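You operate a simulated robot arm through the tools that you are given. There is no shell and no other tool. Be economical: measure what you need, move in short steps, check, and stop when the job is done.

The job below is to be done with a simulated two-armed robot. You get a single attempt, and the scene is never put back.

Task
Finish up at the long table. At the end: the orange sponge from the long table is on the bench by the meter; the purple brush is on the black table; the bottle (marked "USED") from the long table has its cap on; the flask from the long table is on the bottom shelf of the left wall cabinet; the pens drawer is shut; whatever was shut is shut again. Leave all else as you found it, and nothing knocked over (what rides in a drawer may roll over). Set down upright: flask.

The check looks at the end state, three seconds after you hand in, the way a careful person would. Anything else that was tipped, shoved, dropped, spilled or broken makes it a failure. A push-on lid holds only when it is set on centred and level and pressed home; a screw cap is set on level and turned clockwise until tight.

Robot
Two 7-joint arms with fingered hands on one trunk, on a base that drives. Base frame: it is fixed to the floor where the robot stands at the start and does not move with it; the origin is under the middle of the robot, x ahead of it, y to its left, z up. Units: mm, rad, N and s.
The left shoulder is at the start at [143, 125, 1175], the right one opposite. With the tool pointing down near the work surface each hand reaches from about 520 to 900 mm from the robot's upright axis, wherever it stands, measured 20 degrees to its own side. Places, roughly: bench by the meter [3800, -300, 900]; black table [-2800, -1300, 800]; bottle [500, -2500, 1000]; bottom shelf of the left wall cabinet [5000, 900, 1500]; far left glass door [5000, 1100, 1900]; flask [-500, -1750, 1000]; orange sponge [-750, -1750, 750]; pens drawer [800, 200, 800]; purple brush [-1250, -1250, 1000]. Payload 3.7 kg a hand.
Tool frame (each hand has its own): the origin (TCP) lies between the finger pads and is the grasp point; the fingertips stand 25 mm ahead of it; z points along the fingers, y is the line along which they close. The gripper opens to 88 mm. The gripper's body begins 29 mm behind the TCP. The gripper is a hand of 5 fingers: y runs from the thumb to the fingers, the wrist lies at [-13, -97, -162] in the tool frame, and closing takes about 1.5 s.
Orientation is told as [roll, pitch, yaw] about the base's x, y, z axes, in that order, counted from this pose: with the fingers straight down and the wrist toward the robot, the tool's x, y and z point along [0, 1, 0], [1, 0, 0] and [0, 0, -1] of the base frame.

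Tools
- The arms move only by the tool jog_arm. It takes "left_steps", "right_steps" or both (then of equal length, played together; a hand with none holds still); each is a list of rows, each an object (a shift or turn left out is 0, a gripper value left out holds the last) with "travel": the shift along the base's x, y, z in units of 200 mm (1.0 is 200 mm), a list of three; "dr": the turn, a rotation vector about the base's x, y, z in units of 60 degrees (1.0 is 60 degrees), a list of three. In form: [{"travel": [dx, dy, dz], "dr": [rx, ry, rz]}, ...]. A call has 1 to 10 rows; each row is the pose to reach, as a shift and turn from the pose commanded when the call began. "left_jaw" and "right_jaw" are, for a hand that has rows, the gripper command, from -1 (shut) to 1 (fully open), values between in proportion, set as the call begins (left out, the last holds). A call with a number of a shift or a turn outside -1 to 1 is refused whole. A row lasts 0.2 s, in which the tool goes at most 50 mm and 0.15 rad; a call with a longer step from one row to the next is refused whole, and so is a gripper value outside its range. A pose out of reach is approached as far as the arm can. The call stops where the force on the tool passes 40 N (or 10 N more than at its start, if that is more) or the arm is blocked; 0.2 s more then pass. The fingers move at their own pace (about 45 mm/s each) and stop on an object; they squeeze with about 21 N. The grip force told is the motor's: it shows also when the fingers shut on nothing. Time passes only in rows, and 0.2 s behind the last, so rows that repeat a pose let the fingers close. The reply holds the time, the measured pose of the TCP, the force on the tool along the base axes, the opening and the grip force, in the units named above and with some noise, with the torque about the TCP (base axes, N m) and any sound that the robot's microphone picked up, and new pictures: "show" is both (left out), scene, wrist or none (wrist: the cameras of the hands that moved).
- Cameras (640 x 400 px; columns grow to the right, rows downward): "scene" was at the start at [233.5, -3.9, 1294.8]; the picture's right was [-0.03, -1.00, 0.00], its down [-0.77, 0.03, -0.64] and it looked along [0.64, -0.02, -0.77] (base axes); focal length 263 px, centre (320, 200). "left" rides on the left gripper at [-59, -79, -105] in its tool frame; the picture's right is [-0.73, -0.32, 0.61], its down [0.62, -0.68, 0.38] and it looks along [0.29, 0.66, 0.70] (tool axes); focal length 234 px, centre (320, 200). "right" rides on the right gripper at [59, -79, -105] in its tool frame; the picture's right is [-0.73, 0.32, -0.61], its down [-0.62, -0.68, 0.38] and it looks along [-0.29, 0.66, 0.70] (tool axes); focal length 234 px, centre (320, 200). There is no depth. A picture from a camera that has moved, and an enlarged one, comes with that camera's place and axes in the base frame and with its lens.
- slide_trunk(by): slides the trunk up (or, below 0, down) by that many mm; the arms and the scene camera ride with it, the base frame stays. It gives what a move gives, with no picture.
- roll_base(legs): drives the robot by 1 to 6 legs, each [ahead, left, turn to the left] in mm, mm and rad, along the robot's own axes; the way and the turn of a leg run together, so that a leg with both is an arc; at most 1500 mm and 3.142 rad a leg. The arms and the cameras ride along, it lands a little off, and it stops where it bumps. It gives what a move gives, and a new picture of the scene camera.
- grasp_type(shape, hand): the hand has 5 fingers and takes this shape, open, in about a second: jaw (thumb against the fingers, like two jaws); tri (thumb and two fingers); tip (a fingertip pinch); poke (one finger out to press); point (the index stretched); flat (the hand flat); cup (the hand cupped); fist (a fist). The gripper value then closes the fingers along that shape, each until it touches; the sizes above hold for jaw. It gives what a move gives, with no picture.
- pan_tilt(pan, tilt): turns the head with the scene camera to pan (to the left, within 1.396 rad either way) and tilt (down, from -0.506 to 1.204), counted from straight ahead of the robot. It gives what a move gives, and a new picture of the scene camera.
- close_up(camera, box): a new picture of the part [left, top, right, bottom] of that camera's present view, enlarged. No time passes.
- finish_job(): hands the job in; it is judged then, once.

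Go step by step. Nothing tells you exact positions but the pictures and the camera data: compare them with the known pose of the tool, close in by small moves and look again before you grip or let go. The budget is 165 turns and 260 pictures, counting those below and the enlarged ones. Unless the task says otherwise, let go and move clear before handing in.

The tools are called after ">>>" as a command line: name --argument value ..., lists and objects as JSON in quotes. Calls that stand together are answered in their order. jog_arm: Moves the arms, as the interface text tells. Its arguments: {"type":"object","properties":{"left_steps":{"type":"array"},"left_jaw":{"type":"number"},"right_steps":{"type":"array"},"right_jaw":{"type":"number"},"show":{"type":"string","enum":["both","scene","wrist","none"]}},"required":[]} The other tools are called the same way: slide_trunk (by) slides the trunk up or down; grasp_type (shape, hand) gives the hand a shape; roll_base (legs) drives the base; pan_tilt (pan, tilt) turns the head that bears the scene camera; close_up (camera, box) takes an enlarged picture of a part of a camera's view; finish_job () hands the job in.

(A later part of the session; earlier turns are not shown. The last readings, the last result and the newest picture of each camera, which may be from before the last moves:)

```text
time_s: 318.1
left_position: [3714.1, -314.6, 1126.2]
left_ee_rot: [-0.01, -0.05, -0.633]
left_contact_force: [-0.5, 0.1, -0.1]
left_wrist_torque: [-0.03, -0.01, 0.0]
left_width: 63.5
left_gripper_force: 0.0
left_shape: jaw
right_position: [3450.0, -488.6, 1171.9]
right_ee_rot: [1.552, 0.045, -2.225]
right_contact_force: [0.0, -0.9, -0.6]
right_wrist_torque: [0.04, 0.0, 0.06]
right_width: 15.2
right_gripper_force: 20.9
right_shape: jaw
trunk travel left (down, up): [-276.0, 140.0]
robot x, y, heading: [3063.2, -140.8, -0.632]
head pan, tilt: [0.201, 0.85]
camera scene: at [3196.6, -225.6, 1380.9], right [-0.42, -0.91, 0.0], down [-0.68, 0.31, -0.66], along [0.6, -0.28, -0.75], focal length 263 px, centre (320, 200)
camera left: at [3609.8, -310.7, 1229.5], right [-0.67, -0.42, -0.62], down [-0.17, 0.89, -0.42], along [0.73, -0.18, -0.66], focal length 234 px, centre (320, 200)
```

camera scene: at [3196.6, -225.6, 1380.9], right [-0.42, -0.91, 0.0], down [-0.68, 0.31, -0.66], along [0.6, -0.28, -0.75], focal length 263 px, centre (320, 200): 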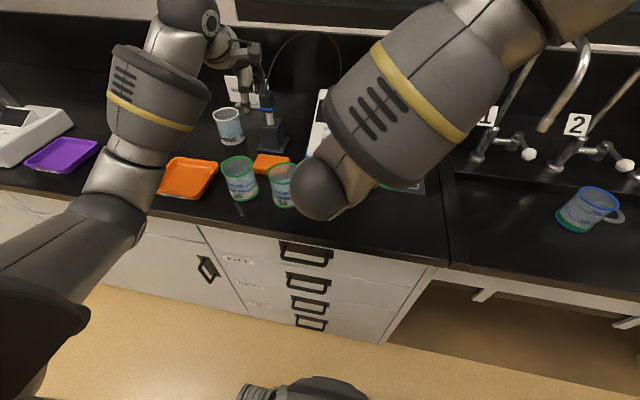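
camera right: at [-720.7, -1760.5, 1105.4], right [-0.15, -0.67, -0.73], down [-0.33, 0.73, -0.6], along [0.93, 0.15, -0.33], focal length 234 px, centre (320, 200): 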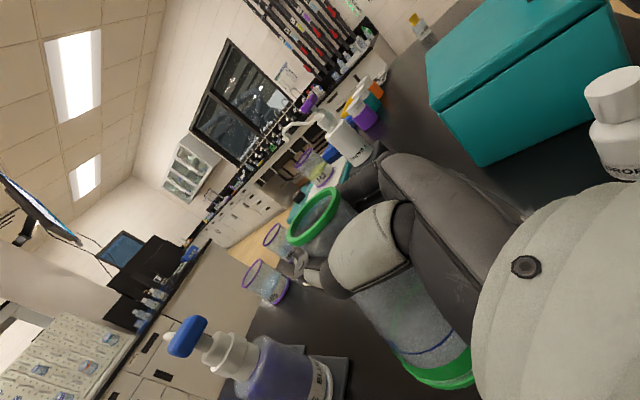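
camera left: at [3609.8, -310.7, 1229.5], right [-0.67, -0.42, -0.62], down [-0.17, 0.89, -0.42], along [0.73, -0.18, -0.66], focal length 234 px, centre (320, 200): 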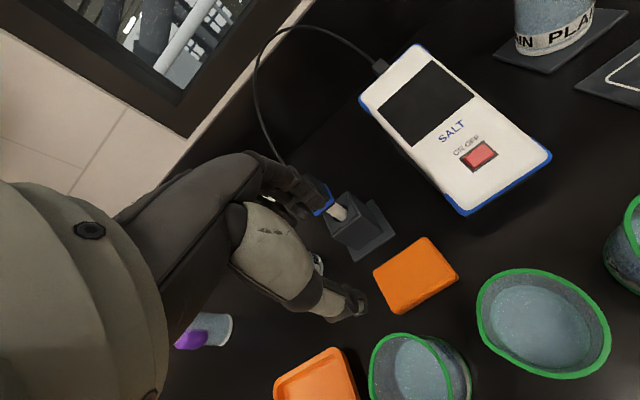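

The sponge is on the bench beside the meter. Next is the cabinet: I'll retract, raise the trunk, back off and drive left along the bench to the wall cabinet.

>>> jog_arm --left_steps '[{"travel": [-0.15, 0.11, 0.1]}, {"travel": [-0.3, 0.22, 0.15]}, {"travel": [-0.45, 0.33, 0.15]}, {"travel": [-0.6, 0.44, 0.15]}, {"travel": [-0.75, 0.55, 0.15]}]' --show "none"

>>> slide_trunk --by 130

>>> roll_base --legs '[[-250, 0, 0], [0, 1500, 0], [0, 380, 0]]'

>>> pan_tilt --pan 0.0 --tilt -0.25

```text
time_s: 319.3
left_position: [3561.3, -206.5, 1159.1]
left_ee_rot: [-0.009, -0.051, -0.633]
left_contact_force: [-0.2, 0.1, 0.6]
left_wrist_torque: [-0.02, -0.01, 0.01]
left_width: 63.6
left_gripper_force: 0.1
left_shape: jaw
right_position: [3450.6, -488.3, 1171.0]
right_ee_rot: [1.554, 0.045, -2.224]
right_contact_force: [-0.5, -0.9, -1.1]
right_wrist_torque: [0.01, 0.02, -0.02]
right_width: 15.2
right_gripper_force: 20.6
right_shape: jaw
trunk travel left (down, up): [-276.0, 140.0]
robot x, y, heading: [3059.2, -142.7, -0.629]
head pan, tilt: [0.201, 0.85]
```

```text
time_s: 320.9
left_position: [3564.0, -206.9, 1287.5]
left_ee_rot: [-0.009, -0.051, -0.631]
left_contact_force: [0.5, -0.2, -0.4]
left_wrist_torque: [-0.02, 0.01, -0.01]
left_width: 63.6
left_gripper_force: 0.0
left_shape: jaw
right_position: [3451.6, -488.4, 1301.5]
right_ee_rot: [1.553, 0.046, -2.225]
right_contact_force: [-0.2, -0.6, -1.4]
right_wrist_torque: [0.01, -0.03, 0.02]
right_width: 15.2
right_gripper_force: 20.4
right_shape: jaw
trunk travel left (down, up): [-406.0, 10.0]
robot x, y, heading: [3060.6, -146.7, -0.629]
head pan, tilt: [0.201, 0.85]
```

```text
time_s: 339.3
left_position: [4481.7, 1461.3, 1285.3]
left_ee_rot: [-0.007, -0.05, -0.648]
left_contact_force: [-0.5, 0.9, 0.6]
left_wrist_torque: [-0.02, 0.01, -0.01]
left_width: 63.6
left_gripper_force: 0.0
left_shape: jaw
right_position: [4365.7, 1180.2, 1301.6]
right_ee_rot: [1.555, 0.045, -2.241]
right_contact_force: [-0.1, -0.6, 1.0]
right_wrist_torque: [-0.01, -0.01, 0.01]
right_width: 15.4
right_gripper_force: 21.2
right_shape: jaw
trunk travel left (down, up): [-406.0, 10.0]
robot x, y, heading: [3982.2, 1530.4, -0.641]
head pan, tilt: [0.201, 0.85]
camera scene: at [4084.4, 1470.8, 1512.7], right [-0.43, -0.9, 0.0], down [-0.68, 0.32, -0.66], along [0.6, -0.28, -0.75], focal length 263 px, centre (320, 200)
```

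scene: 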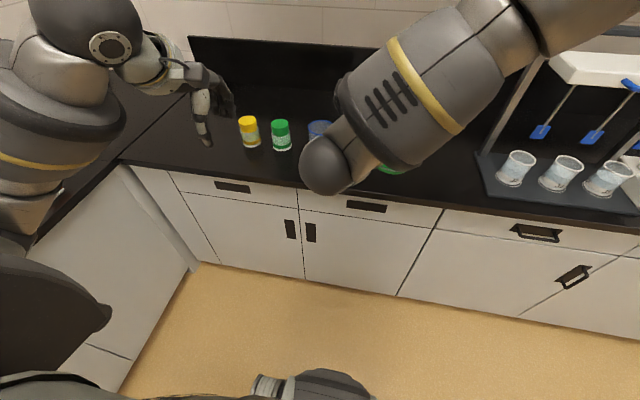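

```text
time_s: 340.6
left_position: [4483.6, 1460.0, 1287.2]
left_ee_rot: [-0.009, -0.05, -0.646]
left_contact_force: [-0.2, 0.5, -0.3]
left_wrist_torque: [0.01, 0.02, 0.0]
left_width: 63.6
left_gripper_force: 0.1
left_shape: jaw
right_position: [4366.4, 1179.8, 1300.8]
right_ee_rot: [1.554, 0.045, -2.241]
right_contact_force: [0.1, -0.4, -0.2]
right_wrist_torque: [-0.02, 0.0, 0.02]
right_width: 15.3
right_gripper_force: 20.8
right_shape: jaw
trunk travel left (down, up): [-406.0, 10.0]
robot x, y, heading: [3978.7, 1533.4, -0.644]
head pan, tilt: [0.0, -0.25]
camera scene: at [4078.6, 1455.5, 1610.2], right [-0.6, -0.8, 0.0], down [0.2, -0.15, -0.97], along [0.77, -0.58, 0.25], focal length 263 px, centre (320, 200)
```

scene: 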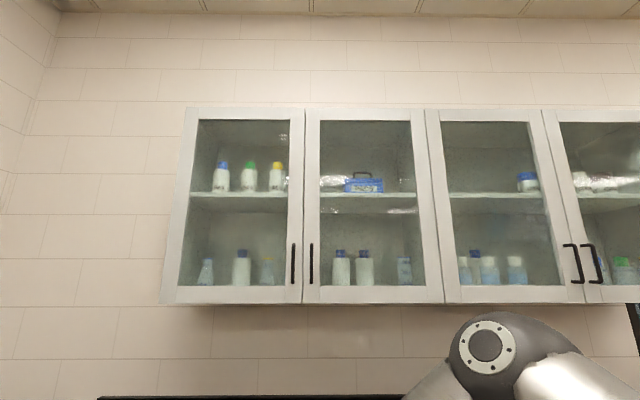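

I can see the far-left door clearly: handle bar at about z 1555–1690, and the bottom shelf already holds a few items. I'll rotate the left hand to point forward (mirror of the right) for the handle.

>>> jog_arm --left_steps '[{"dr": [-0.099, 0.003, 0.057]}, {"dr": [-0.197, 0.0065, 0.113]}, {"dr": [-0.296, 0.01, 0.17]}, {"dr": [-0.395, 0.013, 0.226]}, {"dr": [-0.493, 0.016, 0.283]}, {"dr": [-0.592, 0.02, 0.34]}, {"dr": [-0.69, 0.023, 0.396]}, {"dr": [-0.789, 0.026, 0.453]}]' --left_jaw 0.2 --show "none"

>>> jog_arm --left_steps '[{"dr": [-0.099, 0.003, 0.057]}, {"dr": [-0.197, 0.0065, 0.113]}, {"dr": [-0.296, 0.01, 0.17]}, {"dr": [-0.395, 0.013, 0.226]}, {"dr": [-0.493, 0.016, 0.283]}, {"dr": [-0.592, 0.02, 0.34]}, {"dr": [-0.69, 0.023, 0.396]}, {"dr": [-0.789, 0.026, 0.453]}]' --show "none"

>>> jog_arm --left_steps '[{"travel": [0, 0, 0.2]}, {"travel": [0, 0, 0.4]}, {"travel": [0, 0, 0.6]}, {"travel": [0, 0, 0.8]}, {"travel": [0, 0, 1]}]' --show "both"

```text
time_s: 342.4
left_position: [4505.0, 1456.9, 1285.6]
left_ee_rot: [-0.806, -0.298, 0.003]
left_contact_force: [0.4, 0.0, 0.2]
left_wrist_torque: [-0.01, 0.0, -0.01]
left_width: 53.4
left_gripper_force: 0.0
left_shape: jaw
left hand out of reach, approached as far as the arm can: row 6, 7, 8
right_position: [4364.1, 1180.5, 1300.8]
right_ee_rot: [1.553, 0.045, -2.241]
right_contact_force: [-0.6, -0.4, -0.4]
right_wrist_torque: [-0.01, -0.01, 0.01]
right_width: 15.4
right_gripper_force: 20.9
right_shape: jaw
trunk travel left (down, up): [-406.0, 10.0]
robot x, y, heading: [3979.6, 1527.6, -0.648]
head pan, tilt: [0.0, -0.25]
```

```text
time_s: 344.2
left_position: [4506.0, 1458.4, 1286.2]
left_ee_rot: [-1.566, -0.044, 0.628]
left_contact_force: [0.4, 0.1, -0.7]
left_wrist_torque: [0.03, -0.02, 0.03]
left_width: 53.2
left_gripper_force: 0.1
left_shape: jaw
left hand out of reach, approached as far as the arm can: row 1, 2, 3, 4, 5, 6
right_position: [4366.3, 1179.3, 1301.7]
right_ee_rot: [1.554, 0.046, -2.243]
right_contact_force: [0.3, -0.2, 0.2]
right_wrist_torque: [0.0, -0.01, 0.03]
right_width: 15.5
right_gripper_force: 20.7
right_shape: jaw
trunk travel left (down, up): [-406.0, 10.0]
robot x, y, heading: [3978.7, 1529.8, -0.639]
head pan, tilt: [0.0, -0.25]
```

```text
time_s: 345.4
left_position: [4512.7, 1446.9, 1491.0]
left_ee_rot: [-1.58, -0.002, 0.63]
left_contact_force: [0.8, 0.2, 0.3]
left_wrist_torque: [0.0, -0.01, 0.0]
left_width: 53.0
left_gripper_force: 0.0
left_shape: jaw
left hand out of reach, approached as far as the arm can: row 1, 2, 3, 4, 5
right_position: [4365.6, 1181.3, 1300.7]
right_ee_rot: [1.554, 0.045, -2.24]
right_contact_force: [0.1, 0.0, -0.9]
right_wrist_torque: [0.0, 0.01, 0.0]
right_width: 15.4
right_gripper_force: 20.7
right_shape: jaw
trunk travel left (down, up): [-406.0, 10.0]
robot x, y, heading: [3979.7, 1529.0, -0.648]
head pan, tilt: [0.0, -0.25]
camera scene: at [4078.5, 1455.5, 1610.3], right [-0.6, -0.8, 0.0], down [0.2, -0.15, -0.97], along [0.77, -0.58, 0.25], focal length 263 px, centre (320, 200)
camera left: at [4384.6, 1486.1, 1549.7], right [0.09, -0.68, 0.73], down [-0.32, -0.71, -0.62], along [0.94, -0.18, -0.28], focal length 234 px, centre (320, 200)
```

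scene: 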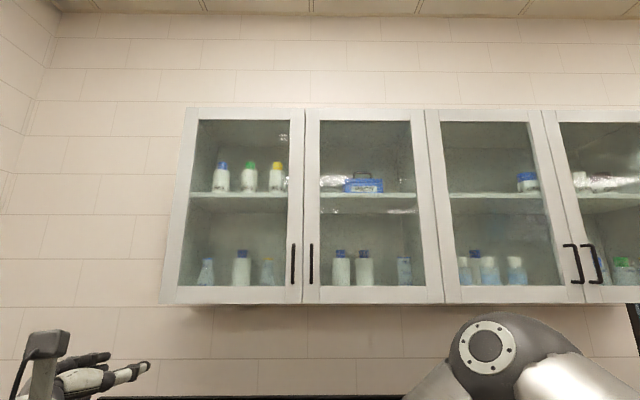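
left: 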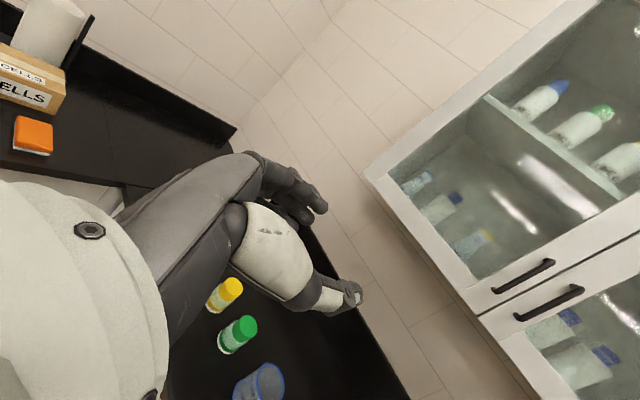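

Handle triangulates to (4825, 1002, 1623). I'll drive up close to the counter.

>>> roll_base --legs '[[345, 0, 0.015]]'

>>> close_up --camera "left" --box '[0, 0, 640, 400]'

```text
time_s: 347.7
left_position: [4798.3, 1243.0, 1489.7]
left_ee_rot: [-1.581, -0.002, 0.641]
left_contact_force: [0.2, -0.2, 0.0]
left_wrist_torque: [0.03, 0.03, 0.01]
left_width: 53.3
left_gripper_force: 0.1
left_shape: jaw
right_position: [4654.8, 974.8, 1300.6]
right_ee_rot: [1.554, 0.046, -2.228]
right_contact_force: [-0.1, 0.0, -0.1]
right_wrist_torque: [0.0, -0.02, -0.02]
right_width: 15.2
right_gripper_force: 21.4
right_shape: jaw
trunk travel left (down, up): [-406.0, 10.0]
robot x, y, heading: [4263.9, 1321.4, -0.633]
head pan, tilt: [0.0, -0.25]
camera scene: at [4363.3, 1245.6, 1610.2], right [-0.59, -0.81, 0.0], down [0.2, -0.15, -0.97], along [0.78, -0.57, 0.25], focal length 263 px, centre (320, 200)
```

scene: 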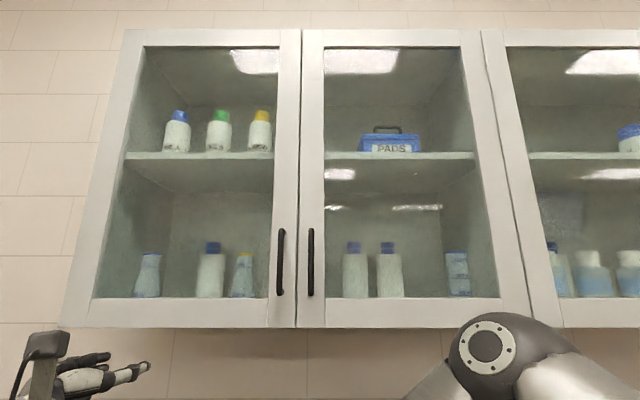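

```text
1.00 times, centred on (320, 200) of left (not enlarged: the box is as wide or as high as the picture)
camera zoom: at [4669.1, 1279.9, 1549.2], right [0.1, -0.68, 0.73], down [-0.31, -0.72, -0.62], along [0.94, -0.17, -0.28], focal length 234 px, centre (320, 200)
```

zoom: 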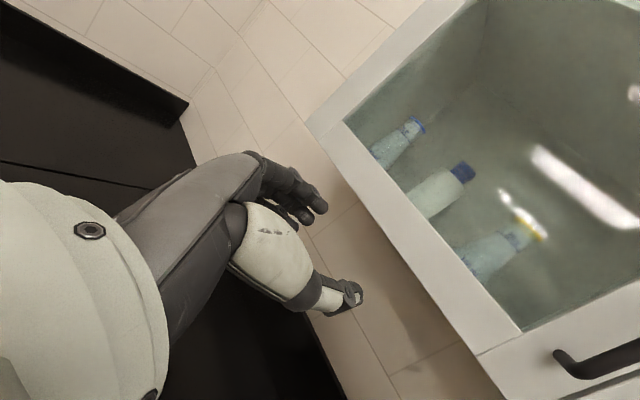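

>>> jog_arm --left_steps '[{"travel": [-0.02, -0.08, 0.16]}, {"travel": [-0.05, -0.2, 0.33]}, {"travel": [-0.1, -0.38, 0.45]}, {"travel": [-0.15, -0.57, 0.55]}, {"travel": [-0.2, -0.76, 0.62]}, {"travel": [-0.235, -0.945, 0.66]}, {"travel": [-0.235, -0.945, 0.66]}]' --show "both"

```text
time_s: 348.9
left_position: [4771.3, 1108.4, 1599.8]
left_ee_rot: [-1.565, -0.008, 0.666]
left_contact_force: [0.2, 0.4, -0.6]
left_wrist_torque: [-0.01, -0.01, 0.02]
left_width: 53.2
left_gripper_force: 0.0
left_shape: jaw
right_position: [4629.4, 904.7, 1314.3]
right_ee_rot: [1.567, 0.109, -2.387]
right_contact_force: [-0.5, 0.6, -0.2]
right_wrist_torque: [-0.04, 0.0, 0.03]
right_width: 15.3
right_gripper_force: 21.4
right_shape: jaw
trunk travel left (down, up): [-406.0, 10.0]
robot x, y, heading: [4264.0, 1319.0, -0.633]
head pan, tilt: [0.0, -0.25]
stopped in row 5 (right hand): the arm was blocked; the commanded pose is now the measured one
camera scene: at [4361.4, 1243.9, 1610.2], right [-0.59, -0.81, 0.0], down [0.2, -0.15, -0.97], along [0.78, -0.57, 0.25], focal length 263 px, centre (320, 200)
camera left: at [4642.3, 1141.5, 1660.4], right [0.12, -0.68, 0.72], down [-0.3, -0.72, -0.63], along [0.95, -0.14, -0.29], focal length 234 px, centre (320, 200)
```

scene: 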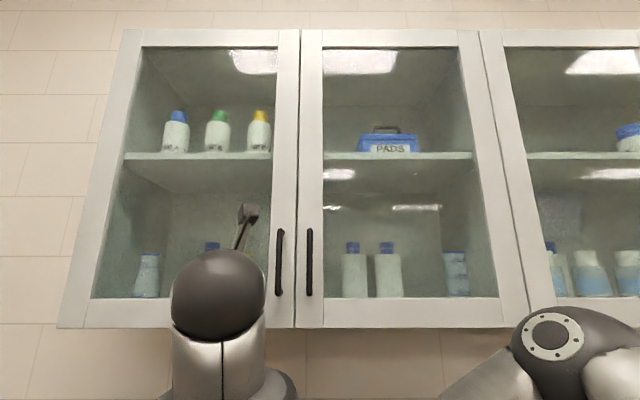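
left: 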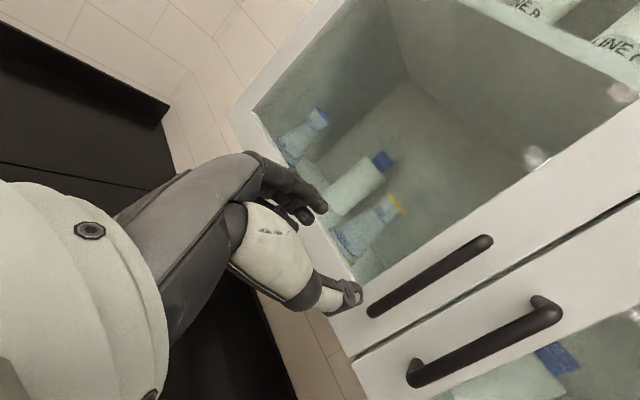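

The left elbow bumped the right hand (flask still held). I'll move the right hand out to the right and level it again.

>>> jog_arm --right_steps '[{"travel": [-0.1, -0.14, 0], "dr": [-0.01, 0.01, 0]}, {"travel": [-0.2, -0.28, 0], "dr": [-0.02, 0.02, 0]}, {"travel": [-0.32, -0.44, 0], "dr": [-0.03, 0.035, 0]}, {"travel": [-0.44, -0.6, 0], "dr": [-0.042, 0.045, 0]}, {"travel": [-0.55, -0.75, 0], "dr": [-0.042, 0.045, 0]}]' --show "wrist"

>>> pan_tilt --pan -0.3 --tilt 0.6

```text
time_s: 350.1
left_position: [4770.3, 1107.5, 1600.7]
left_ee_rot: [-1.566, -0.009, 0.67]
left_contact_force: [-0.4, -0.6, 0.4]
left_wrist_torque: [0.01, 0.03, 0.03]
left_width: 53.0
left_gripper_force: 0.0
left_shape: jaw
right_position: [4519.5, 752.9, 1316.8]
right_ee_rot: [1.567, 0.045, -2.386]
right_contact_force: [-0.2, 0.0, -0.5]
right_wrist_torque: [-0.01, -0.03, 0.02]
right_width: 15.0
right_gripper_force: 20.8
right_shape: jaw
trunk travel left (down, up): [-406.0, 10.0]
robot x, y, heading: [4265.1, 1319.6, -0.639]
head pan, tilt: [0.0, -0.25]
camera right: at [4504.9, 881.9, 1378.1], right [-0.63, 0.25, -0.74], down [0.78, 0.21, -0.59], along [0.01, -0.95, -0.32], focal length 234 px, centre (320, 200)
```

right: 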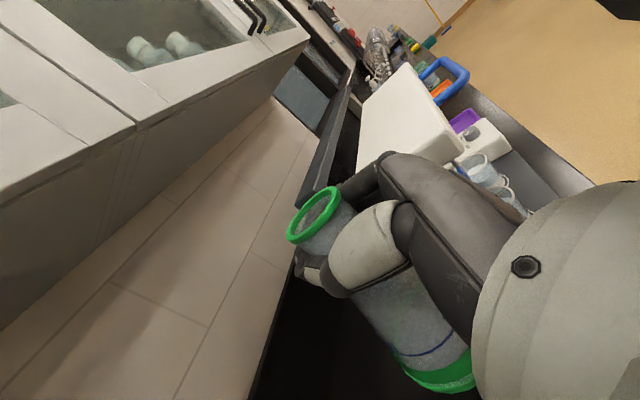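

```text
time_s: 351.2
left_position: [4773.8, 1110.7, 1600.4]
left_ee_rot: [-1.565, -0.007, 0.667]
left_contact_force: [0.3, -0.4, -0.4]
left_wrist_torque: [-0.01, 0.02, 0.0]
left_width: 52.9
left_gripper_force: 0.1
left_shape: jaw
right_position: [4521.9, 755.1, 1316.0]
right_ee_rot: [1.567, 0.044, -2.387]
right_contact_force: [-0.3, -0.4, -0.2]
right_wrist_torque: [0.03, 0.0, -0.01]
right_width: 15.2
right_gripper_force: 20.8
right_shape: jaw
trunk travel left (down, up): [-406.0, 10.0]
robot x, y, heading: [4261.3, 1321.4, -0.632]
head pan, tilt: [-0.3, 0.6]
camera scene: at [4350.3, 1222.9, 1533.6], right [-0.8, -0.6, 0.0], down [-0.34, 0.45, -0.83], along [0.49, -0.66, -0.56], focal length 263 px, centre (320, 200)
```

scene: 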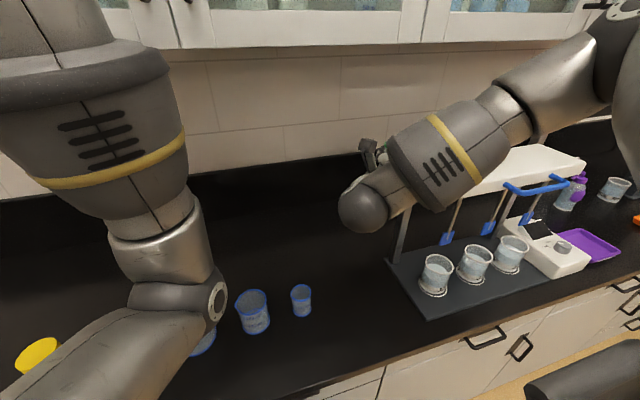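

>>> jog_arm --right_steps '[{"travel": [-0.15, 0.1, 0]}, {"travel": [-0.3, 0.2, 0]}, {"travel": [-0.45, 0.3, 0]}, {"travel": [-0.6, 0.38, 0]}]' --show "scene"

```text
time_s: 352.2
left_position: [4767.8, 1108.4, 1602.1]
left_ee_rot: [-1.568, -0.01, 0.67]
left_contact_force: [-1.2, 0.2, -0.6]
left_wrist_torque: [0.0, 0.01, 0.03]
left_width: 52.7
left_gripper_force: 0.0
left_shape: jaw
right_position: [4439.0, 767.8, 1337.1]
right_ee_rot: [1.559, 0.055, -2.384]
right_contact_force: [-1.2, -0.4, -0.5]
right_wrist_torque: [-0.01, 0.0, 0.03]
right_width: 15.1
right_gripper_force: 21.0
right_shape: jaw
right hand out of reach, approached as far as the arm can: row 2, 3, 4
trunk travel left (down, up): [-406.0, 10.0]
robot x, y, heading: [4261.9, 1315.9, -0.632]
head pan, tilt: [-0.3, 0.6]
camera scene: at [4345.3, 1221.7, 1533.8], right [-0.8, -0.59, 0.0], down [-0.33, 0.45, -0.83], along [0.49, -0.66, -0.56], focal length 263 px, centre (320, 200)
```

scene: 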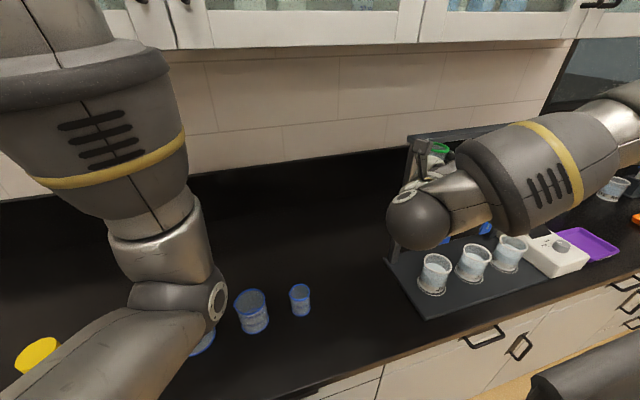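

>>> jog_arm --left_steps '[{"travel": [-0.04, -0.13, 0.05]}, {"travel": [-0.09, -0.27, 0.1]}, {"travel": [-0.09, -0.27, 0.1]}]' --show "wrist"

```text
time_s: 353.0
left_position: [4755.9, 1055.9, 1620.6]
left_ee_rot: [-1.564, -0.005, 0.669]
left_contact_force: [0.5, -0.3, -0.2]
left_wrist_torque: [-0.01, -0.01, -0.01]
left_width: 53.4
left_gripper_force: 0.1
left_shape: jaw
right_position: [4445.5, 768.1, 1337.0]
right_ee_rot: [1.558, 0.05, -2.384]
right_contact_force: [0.2, 0.4, -0.1]
right_wrist_torque: [0.01, -0.01, -0.02]
right_width: 15.0
right_gripper_force: 20.8
right_shape: jaw
trunk travel left (down, up): [-406.0, 10.0]
robot x, y, heading: [4265.3, 1319.3, -0.635]
head pan, tilt: [-0.3, 0.6]
camera left: at [4627.6, 1089.2, 1681.6], right [0.12, -0.68, 0.72], down [-0.3, -0.72, -0.63], along [0.95, -0.14, -0.29], focal length 234 px, centre (320, 200)
```

left: 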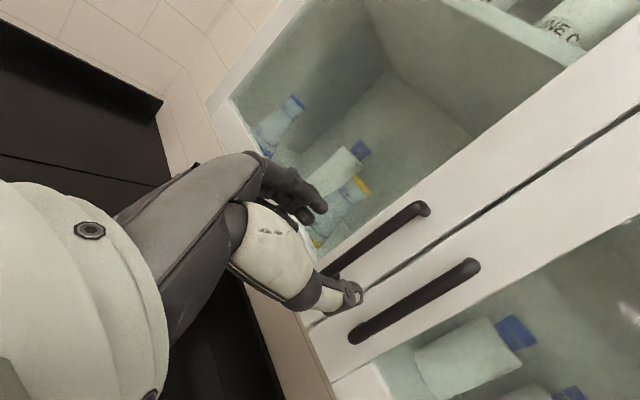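

>>> jog_arm --left_steps '[{"travel": [0.075, 0.06, 0.0]}, {"travel": [0.168, -0.06, 0.005]}, {"travel": [0.26, -0.177, 0.01]}, {"travel": [0.332, -0.267, 0.01]}, {"travel": [0.332, -0.267, 0.01]}]' --show "wrist"

```text
time_s: 354.2
left_position: [4824.1, 1001.2, 1622.9]
left_ee_rot: [-1.566, -0.008, 0.669]
left_contact_force: [-0.3, -0.2, -0.1]
left_wrist_torque: [0.02, -0.01, -0.02]
left_width: 53.0
left_gripper_force: 0.1
left_shape: jaw
right_position: [4444.5, 767.3, 1336.4]
right_ee_rot: [1.559, 0.053, -2.383]
right_contact_force: [-0.5, 1.0, 0.2]
right_wrist_torque: [-0.03, -0.01, -0.02]
right_width: 15.0
right_gripper_force: 21.2
right_shape: jaw
trunk travel left (down, up): [-406.0, 10.0]
robot x, y, heading: [4264.6, 1316.4, -0.634]
head pan, tilt: [-0.3, 0.6]
camera left: at [4695.9, 1034.9, 1683.3], right [0.12, -0.68, 0.72], down [-0.3, -0.72, -0.63], along [0.95, -0.14, -0.29], focal length 234 px, centre (320, 200)
```

left: 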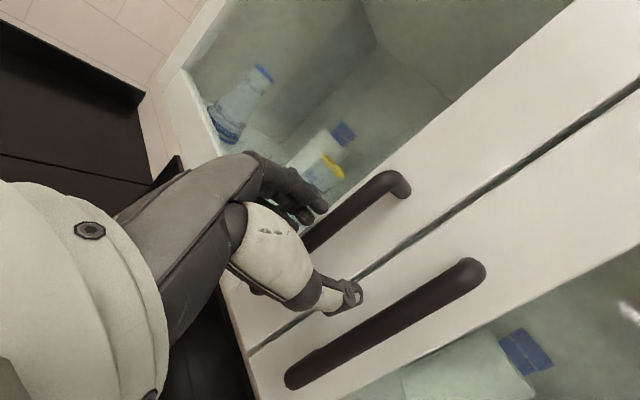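

Handle 1 is between thumb and fingers. I'll close on it and pull gently along the door's arc.

>>> jog_arm --left_steps '[{}, {}, {}, {}]' --left_jaw -1 --show "wrist"

```text
time_s: 355.2
left_position: [4825.6, 1000.8, 1623.9]
left_ee_rot: [-1.562, -0.006, 0.668]
left_contact_force: [0.8, 0.0, 0.5]
left_wrist_torque: [0.08, -0.08, 0.02]
left_width: 0.0
left_gripper_force: 19.3
left_shape: jaw
right_position: [4443.5, 767.5, 1336.6]
right_ee_rot: [1.556, 0.053, -2.384]
right_contact_force: [0.0, 0.2, -0.1]
right_wrist_torque: [0.01, 0.01, -0.01]
right_width: 14.8
right_gripper_force: 20.5
right_shape: jaw
trunk travel left (down, up): [-406.0, 10.0]
robot x, y, heading: [4262.8, 1319.3, -0.633]
head pan, tilt: [-0.3, 0.6]
camera left: at [4696.4, 1034.7, 1682.9], right [0.12, -0.68, 0.72], down [-0.3, -0.72, -0.63], along [0.95, -0.14, -0.29], focal length 234 px, centre (320, 200)
```

left: 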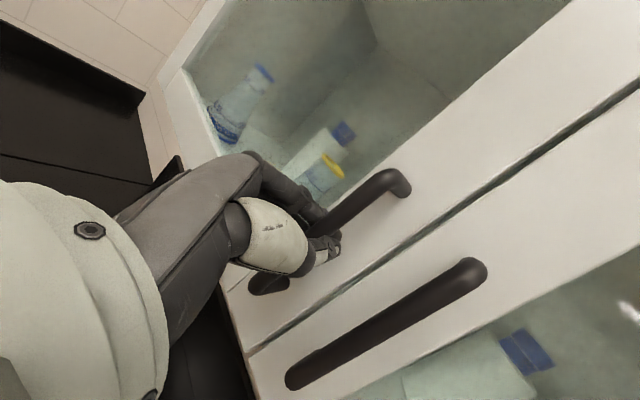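

The bar is hooked inside the closed fingers. I'll open the door by driving the base back along the door's arc.

>>> roll_base --legs '[[-71, 13, 0], [-68, 25, 0]]'

>>> close_up --camera "left" --box '[0, 0, 640, 400]'

```text
time_s: 356.9
left_position: [4737.7, 1114.0, 1623.1]
left_ee_rot: [-1.565, -0.006, 0.668]
left_contact_force: [-0.5, -0.8, -0.4]
left_wrist_torque: [0.0, 0.0, -0.02]
left_width: 0.3
left_gripper_force: 20.7
left_shape: jaw
right_position: [4355.3, 879.1, 1336.5]
right_ee_rot: [1.558, 0.052, -2.386]
right_contact_force: [0.0, 0.0, -0.1]
right_wrist_torque: [0.02, 0.01, 0.0]
right_width: 14.8
right_gripper_force: 20.8
right_shape: jaw
trunk travel left (down, up): [-406.0, 10.0]
robot x, y, heading: [4177.3, 1431.6, -0.635]
head pan, tilt: [-0.3, 0.6]
camera scene: at [4262.3, 1334.7, 1533.6], right [-0.8, -0.59, 0.0], down [-0.34, 0.45, -0.83], along [0.49, -0.66, -0.56], focal length 263 px, centre (320, 200)
```

scene: 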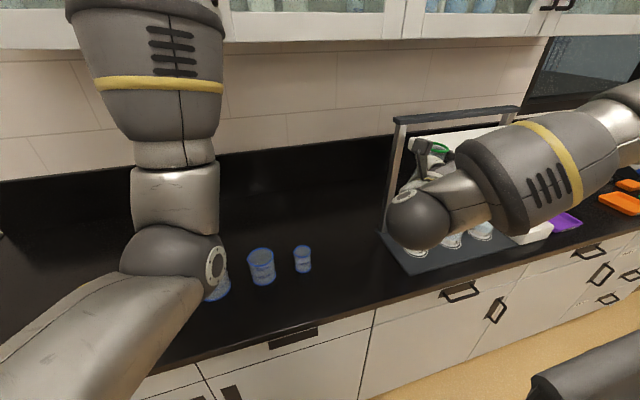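

```text
1.00 times, centred on (320, 200) of left (not enlarged: the box is as wide or as high as the picture)
camera zoom: at [4608.4, 1146.6, 1683.0], right [0.12, -0.68, 0.72], down [-0.3, -0.72, -0.63], along [0.95, -0.14, -0.29], focal length 234 px, centre (320, 200)
```

zoom: 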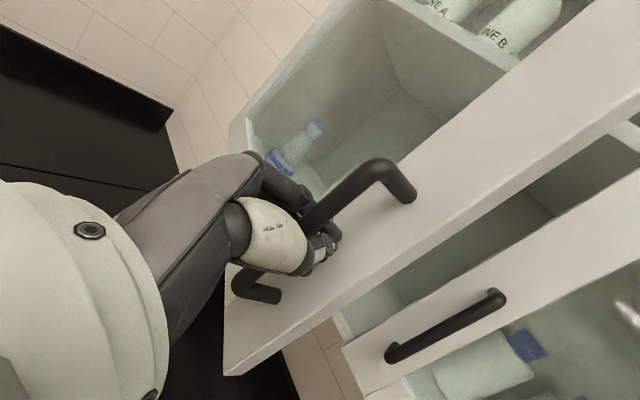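

The door swings freely. Continue along the arc to about 65°.

>>> roll_base --legs '[[-91, 59, 0], [-72, 80, 0], [-50, 97, 0]]'

>>> pan_tilt --pan 0.1 --tilt -0.2

>>> close_up --camera "left" --box '[0, 0, 640, 400]'

```text
time_s: 360.1
left_position: [4703.0, 1427.6, 1622.5]
left_ee_rot: [-1.565, -0.005, 0.674]
left_contact_force: [-0.2, 0.1, -0.1]
left_wrist_torque: [-0.03, 0.0, 0.01]
left_width: 0.0
left_gripper_force: 21.4
left_shape: jaw
right_position: [4324.5, 1190.7, 1336.5]
right_ee_rot: [1.556, 0.05, -2.381]
right_contact_force: [0.0, -0.8, -0.6]
right_wrist_torque: [-0.02, 0.03, 0.02]
right_width: 15.2
right_gripper_force: 21.7
right_shape: jaw
trunk travel left (down, up): [-406.0, 10.0]
robot x, y, heading: [4144.3, 1741.2, -0.627]
head pan, tilt: [-0.3, 0.6]
camera scene: at [4227.4, 1645.6, 1533.6], right [-0.8, -0.6, 0.0], down [-0.34, 0.45, -0.83], along [0.49, -0.66, -0.56], focal length 263 px, centre (320, 200)
```

scene: 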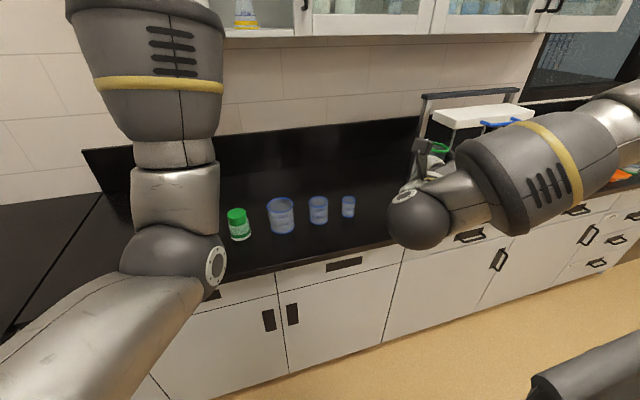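

```text
time_s: 361.2
left_position: [4703.8, 1426.1, 1621.5]
left_ee_rot: [-1.563, -0.005, 0.676]
left_contact_force: [0.0, 0.8, -0.1]
left_wrist_torque: [0.02, -0.01, 0.02]
left_width: 0.2
left_gripper_force: 21.0
left_shape: jaw
right_position: [4325.9, 1190.8, 1337.2]
right_ee_rot: [1.556, 0.051, -2.379]
right_contact_force: [-0.7, -0.7, -0.5]
right_wrist_torque: [0.03, 0.01, 0.01]
right_width: 15.0
right_gripper_force: 21.5
right_shape: jaw
trunk travel left (down, up): [-406.0, 10.0]
robot x, y, heading: [4142.0, 1742.2, -0.624]
head pan, tilt: [0.099, -0.201]
camera scene: at [4246.4, 1674.3, 1606.2], right [-0.5, -0.86, 0.0], down [0.17, -0.1, -0.98], along [0.85, -0.49, 0.2], focal length 263 px, centre (320, 200)
```

scene: 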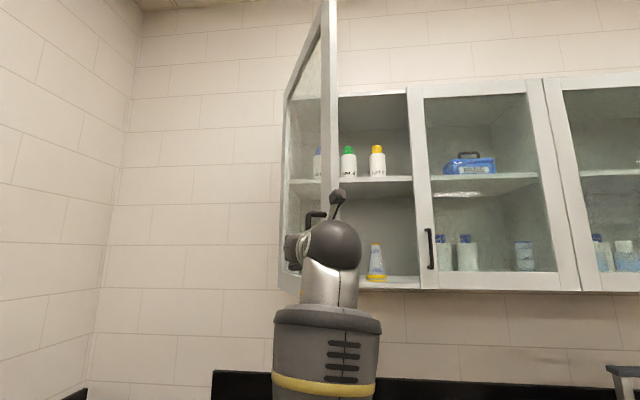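

```text
1.00 times, centred on (320, 200) of left (not enlarged: the box is as wide or as high as the picture)
camera zoom: at [4574.8, 1459.5, 1682.7], right [0.13, -0.68, 0.72], down [-0.29, -0.72, -0.63], along [0.95, -0.13, -0.29], focal length 234 px, centre (320, 200)
```

zoom: 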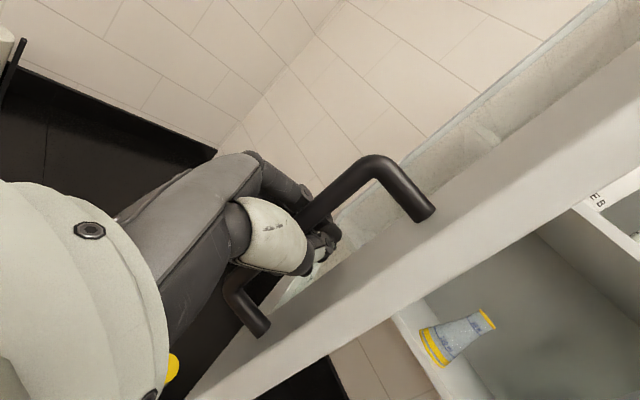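

>>> roll_base --legs '[[-23, 106, 0]]'

>>> jog_arm --left_steps '[{}, {}, {}, {}]' --left_jaw 0.6 --show "both"

```text
time_s: 362.8
left_position: [4745.9, 1524.8, 1621.9]
left_ee_rot: [-1.563, -0.007, 0.671]
left_contact_force: [-1.0, 0.4, -0.3]
left_wrist_torque: [0.0, -0.02, -0.01]
left_width: 0.0
left_gripper_force: 21.0
left_shape: jaw
right_position: [4367.1, 1290.1, 1336.6]
right_ee_rot: [1.556, 0.049, -2.383]
right_contact_force: [-0.4, 0.3, -0.5]
right_wrist_torque: [0.04, -0.02, 0.0]
right_width: 15.2
right_gripper_force: 21.2
right_shape: jaw
trunk travel left (down, up): [-406.0, 10.0]
robot x, y, heading: [4182.2, 1843.2, -0.628]
head pan, tilt: [0.099, -0.201]
camera scene: at [4289.7, 1773.7, 1606.2], right [-0.51, -0.86, 0.0], down [0.17, -0.1, -0.98], along [0.84, -0.5, 0.2], focal length 263 px, centre (320, 200)
```

scene: 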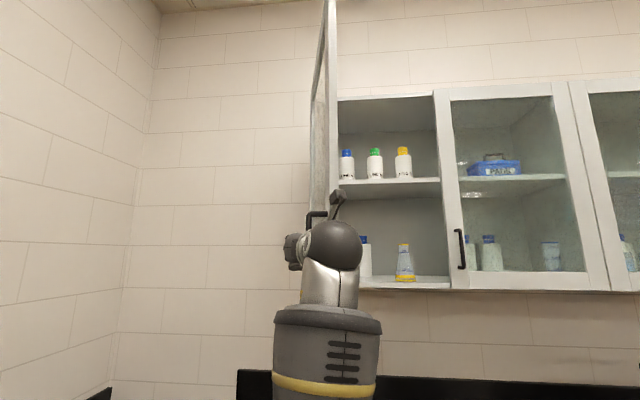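

```text
time_s: 363.8
left_position: [4752.9, 1523.5, 1619.5]
left_ee_rot: [-1.559, -0.004, 0.672]
left_contact_force: [17.8, -7.0, 1.3]
left_wrist_torque: [0.0, 0.11, 0.69]
left_width: 60.3
left_gripper_force: 0.1
left_shape: jaw
right_position: [4369.9, 1288.3, 1336.1]
right_ee_rot: [1.555, 0.053, -2.382]
right_contact_force: [-0.3, 0.2, -0.6]
right_wrist_torque: [-0.01, 0.0, 0.02]
right_width: 15.2
right_gripper_force: 21.3
right_shape: jaw
trunk travel left (down, up): [-406.0, 10.0]
robot x, y, heading: [4188.4, 1840.0, -0.632]
head pan, tilt: [0.099, -0.201]
camera scene: at [4294.4, 1771.7, 1605.8], right [-0.51, -0.86, 0.0], down [0.17, -0.1, -0.98], along [0.85, -0.5, 0.2], focal length 263 px, centre (320, 200)
camera left: at [4623.0, 1555.7, 1680.6], right [0.13, -0.68, 0.72], down [-0.3, -0.72, -0.63], along [0.95, -0.13, -0.3], focal length 234 px, centre (320, 200)
```

scene: 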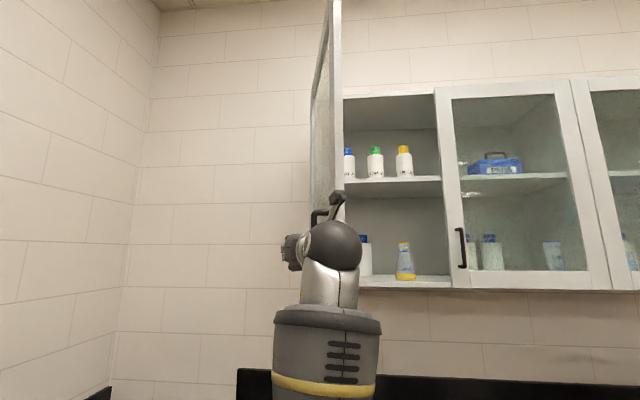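
left: 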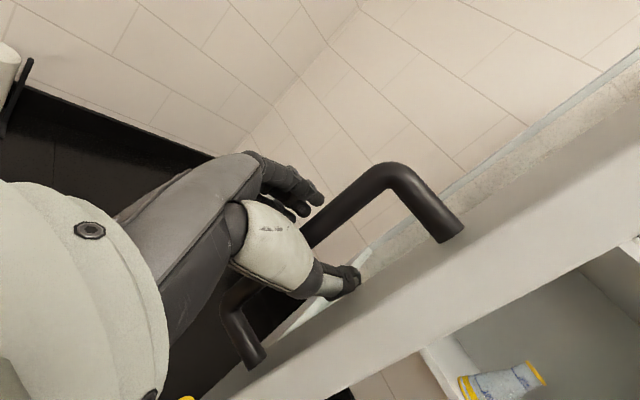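

>>> jog_arm --left_steps '[{"travel": [-0.08, 0.1, 0]}, {"travel": [-0.16, 0.2, 0]}, {"travel": [-0.25, 0.3, 0]}, {"travel": [-0.32, 0.42, 0]}]' --show "both"

```text
time_s: 364.8
left_position: [4679.5, 1609.9, 1623.1]
left_ee_rot: [-1.564, -0.007, 0.671]
left_contact_force: [-0.1, -0.3, -0.3]
left_wrist_torque: [0.02, 0.02, -0.01]
left_width: 70.5
left_gripper_force: 0.0
left_shape: jaw
right_position: [4365.1, 1290.2, 1337.4]
right_ee_rot: [1.559, 0.051, -2.382]
right_contact_force: [0.7, 0.0, 0.2]
right_wrist_torque: [-0.04, 0.01, 0.0]
right_width: 14.8
right_gripper_force: 21.0
right_shape: jaw
trunk travel left (down, up): [-406.0, 10.0]
robot x, y, heading: [4184.3, 1840.4, -0.629]
head pan, tilt: [0.099, -0.201]
camera scene: at [4288.5, 1774.3, 1606.3], right [-0.51, -0.86, 0.0], down [0.17, -0.1, -0.98], along [0.84, -0.5, 0.2], focal length 263 px, centre (320, 200)
camera left: at [4551.2, 1643.1, 1684.0], right [0.12, -0.68, 0.72], down [-0.29, -0.72, -0.63], along [0.95, -0.13, -0.29], focal length 234 px, centre (320, 200)
```

scene: 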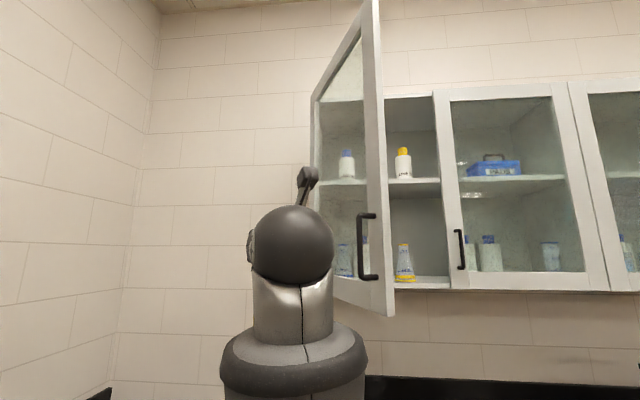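
left: 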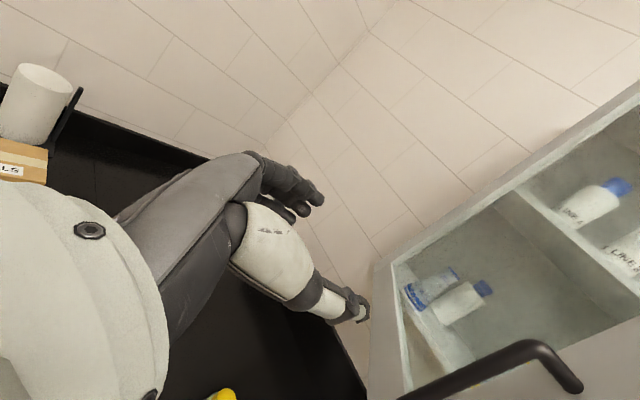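

The door swung back a little as I withdrew. I'll go around its free edge and push it wide open from the inside.

>>> roll_base --legs '[[-40, -300, 0]]'

>>> jog_arm --left_steps '[{"travel": [-0.13, -0.17, 0]}, {"travel": [-0.26, -0.34, 0]}, {"travel": [-0.38, -0.5, 0]}]' --left_jaw -1 --show "both"

```text
time_s: 368.1
left_position: [4468.9, 1385.1, 1622.1]
left_ee_rot: [-1.564, -0.006, 0.673]
left_contact_force: [0.0, -0.4, -0.1]
left_wrist_torque: [0.04, -0.02, -0.01]
left_width: 70.4
left_gripper_force: 0.1
left_shape: jaw
right_position: [4155.0, 1065.2, 1335.9]
right_ee_rot: [1.558, 0.051, -2.378]
right_contact_force: [0.5, 0.4, -0.4]
right_wrist_torque: [0.02, -0.01, 0.01]
right_width: 15.0
right_gripper_force: 21.6
right_shape: jaw
trunk travel left (down, up): [-406.0, 10.0]
robot x, y, heading: [3972.4, 1613.6, -0.627]
head pan, tilt: [0.099, -0.201]
camera scene: at [4077.1, 1548.6, 1606.2], right [-0.5, -0.86, 0.0], down [0.17, -0.1, -0.98], along [0.85, -0.49, 0.2], focal length 263 px, centre (320, 200)
```

scene: 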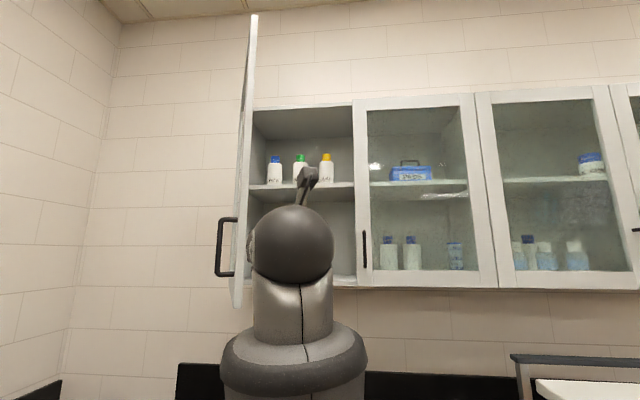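

```text
time_s: 368.9
left_position: [4393.4, 1285.1, 1623.4]
left_ee_rot: [-1.564, -0.007, 0.673]
left_contact_force: [0.1, -0.4, 0.8]
left_wrist_torque: [0.04, -0.01, 0.01]
left_width: 0.0
left_gripper_force: 0.1
left_shape: jaw
right_position: [4153.4, 1065.5, 1336.0]
right_ee_rot: [1.557, 0.052, -2.38]
right_contact_force: [0.4, 0.1, -0.1]
right_wrist_torque: [0.02, 0.02, 0.0]
right_width: 15.1
right_gripper_force: 21.1
right_shape: jaw
trunk travel left (down, up): [-406.0, 10.0]
robot x, y, heading: [3966.8, 1615.7, -0.63]
head pan, tilt: [0.099, -0.201]
camera scene: at [4076.5, 1547.9, 1606.3], right [-0.5, -0.86, 0.0], down [0.17, -0.1, -0.98], along [0.85, -0.49, 0.2], focal length 263 px, centre (320, 200)
camera left: at [4264.2, 1316.4, 1683.5], right [0.13, -0.68, 0.72], down [-0.29, -0.72, -0.63], along [0.95, -0.13, -0.29], focal length 234 px, centre (320, 200)
```

scene: 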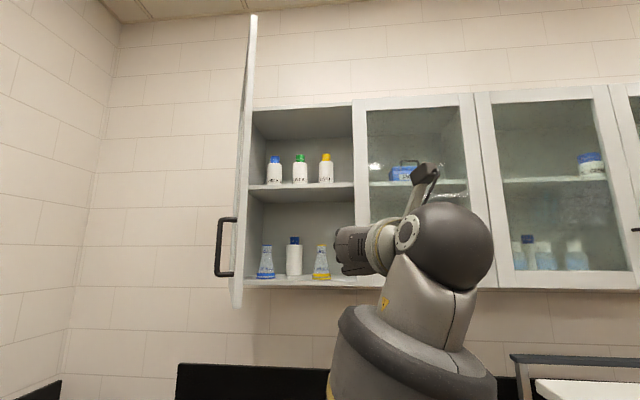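
left: 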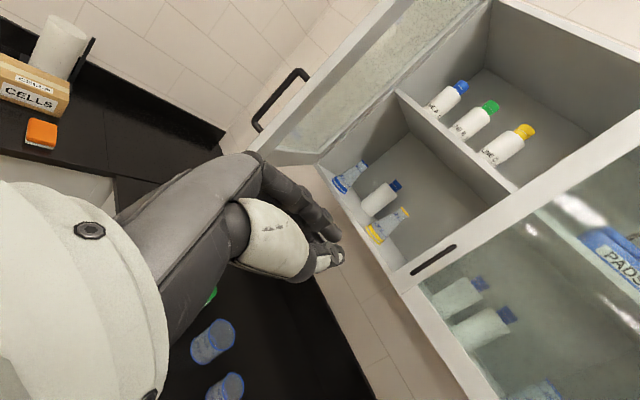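

The door stays wide open and the bottom shelf is visible: there is room right of the yellow-banded flask. I'll drive closer and sweep the left hand to hold the door back.

>>> roll_base --legs '[[330, 0, 0]]'

>>> jog_arm --left_steps '[{"travel": [0.12, 0.16, 0]}, {"travel": [0.24, 0.32, 0]}, {"travel": [0.36, 0.48, 0]}, {"travel": [0.48, 0.64, 0]}, {"travel": [0.6, 0.8, 0]}, {"travel": [0.72, 0.96, 0]}]' --show "both"

```text
time_s: 371.1
left_position: [4661.5, 1094.2, 1621.9]
left_ee_rot: [-1.565, -0.006, 0.68]
left_contact_force: [0.3, -1.0, -0.7]
left_wrist_torque: [0.03, -0.03, 0.03]
left_width: 0.3
left_gripper_force: 20.6
left_shape: jaw
right_position: [4423.1, 873.8, 1335.9]
right_ee_rot: [1.557, 0.05, -2.375]
right_contact_force: [-0.8, -0.5, -1.9]
right_wrist_torque: [0.01, 0.01, 0.01]
right_width: 14.9
right_gripper_force: 20.7
right_shape: jaw
trunk travel left (down, up): [-406.0, 10.0]
robot x, y, heading: [4234.4, 1420.6, -0.624]
head pan, tilt: [0.099, -0.201]
camera scene: at [4343.4, 1357.1, 1606.2], right [-0.5, -0.87, 0.0], down [0.17, -0.1, -0.98], along [0.85, -0.49, 0.2], focal length 263 px, centre (320, 200)
```

scene: 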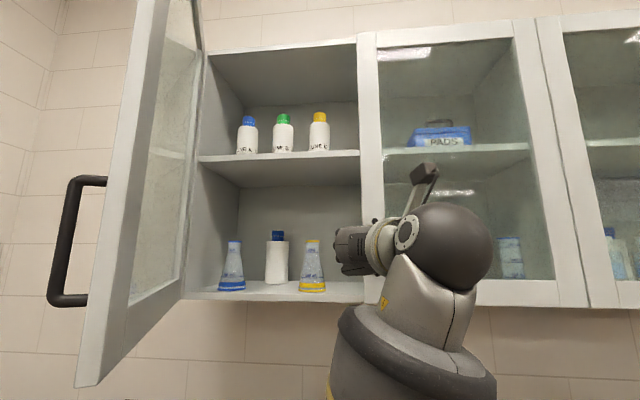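

```text
time_s: 372.5
left_position: [4807.7, 1291.1, 1619.1]
left_ee_rot: [-1.561, -0.006, 0.68]
left_contact_force: [0.3, 0.3, 0.3]
left_wrist_torque: [0.01, -0.03, -0.01]
left_width: 0.0
left_gripper_force: 21.2
left_shape: jaw
right_position: [4424.7, 876.3, 1336.8]
right_ee_rot: [1.559, 0.05, -2.375]
right_contact_force: [0.4, 0.7, -0.6]
right_wrist_torque: [0.01, -0.03, 0.0]
right_width: 14.9
right_gripper_force: 21.4
right_shape: jaw
trunk travel left (down, up): [-406.0, 10.0]
robot x, y, heading: [4238.5, 1424.4, -0.621]
head pan, tilt: [0.099, -0.201]
camera scene: at [4343.8, 1358.2, 1606.2], right [-0.5, -0.87, 0.0], down [0.17, -0.1, -0.98], along [0.85, -0.49, 0.2], focal length 263 px, centre (320, 200)
camera left: at [4677.0, 1323.6, 1681.2], right [0.13, -0.68, 0.72], down [-0.29, -0.72, -0.63], along [0.95, -0.13, -0.29], focal length 234 px, centre (320, 200)
```

scene: 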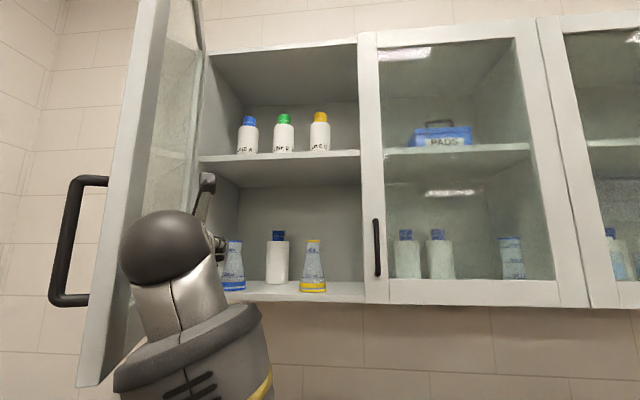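
left: 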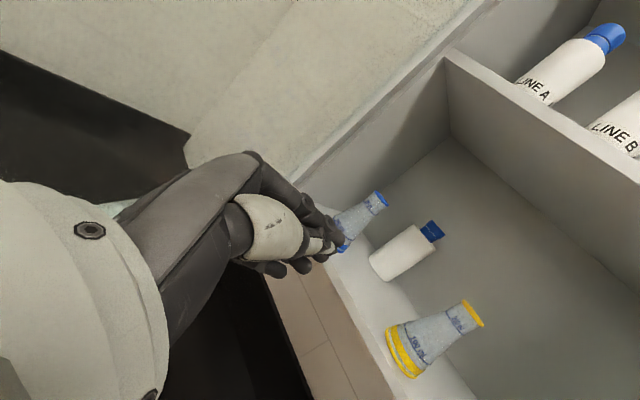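

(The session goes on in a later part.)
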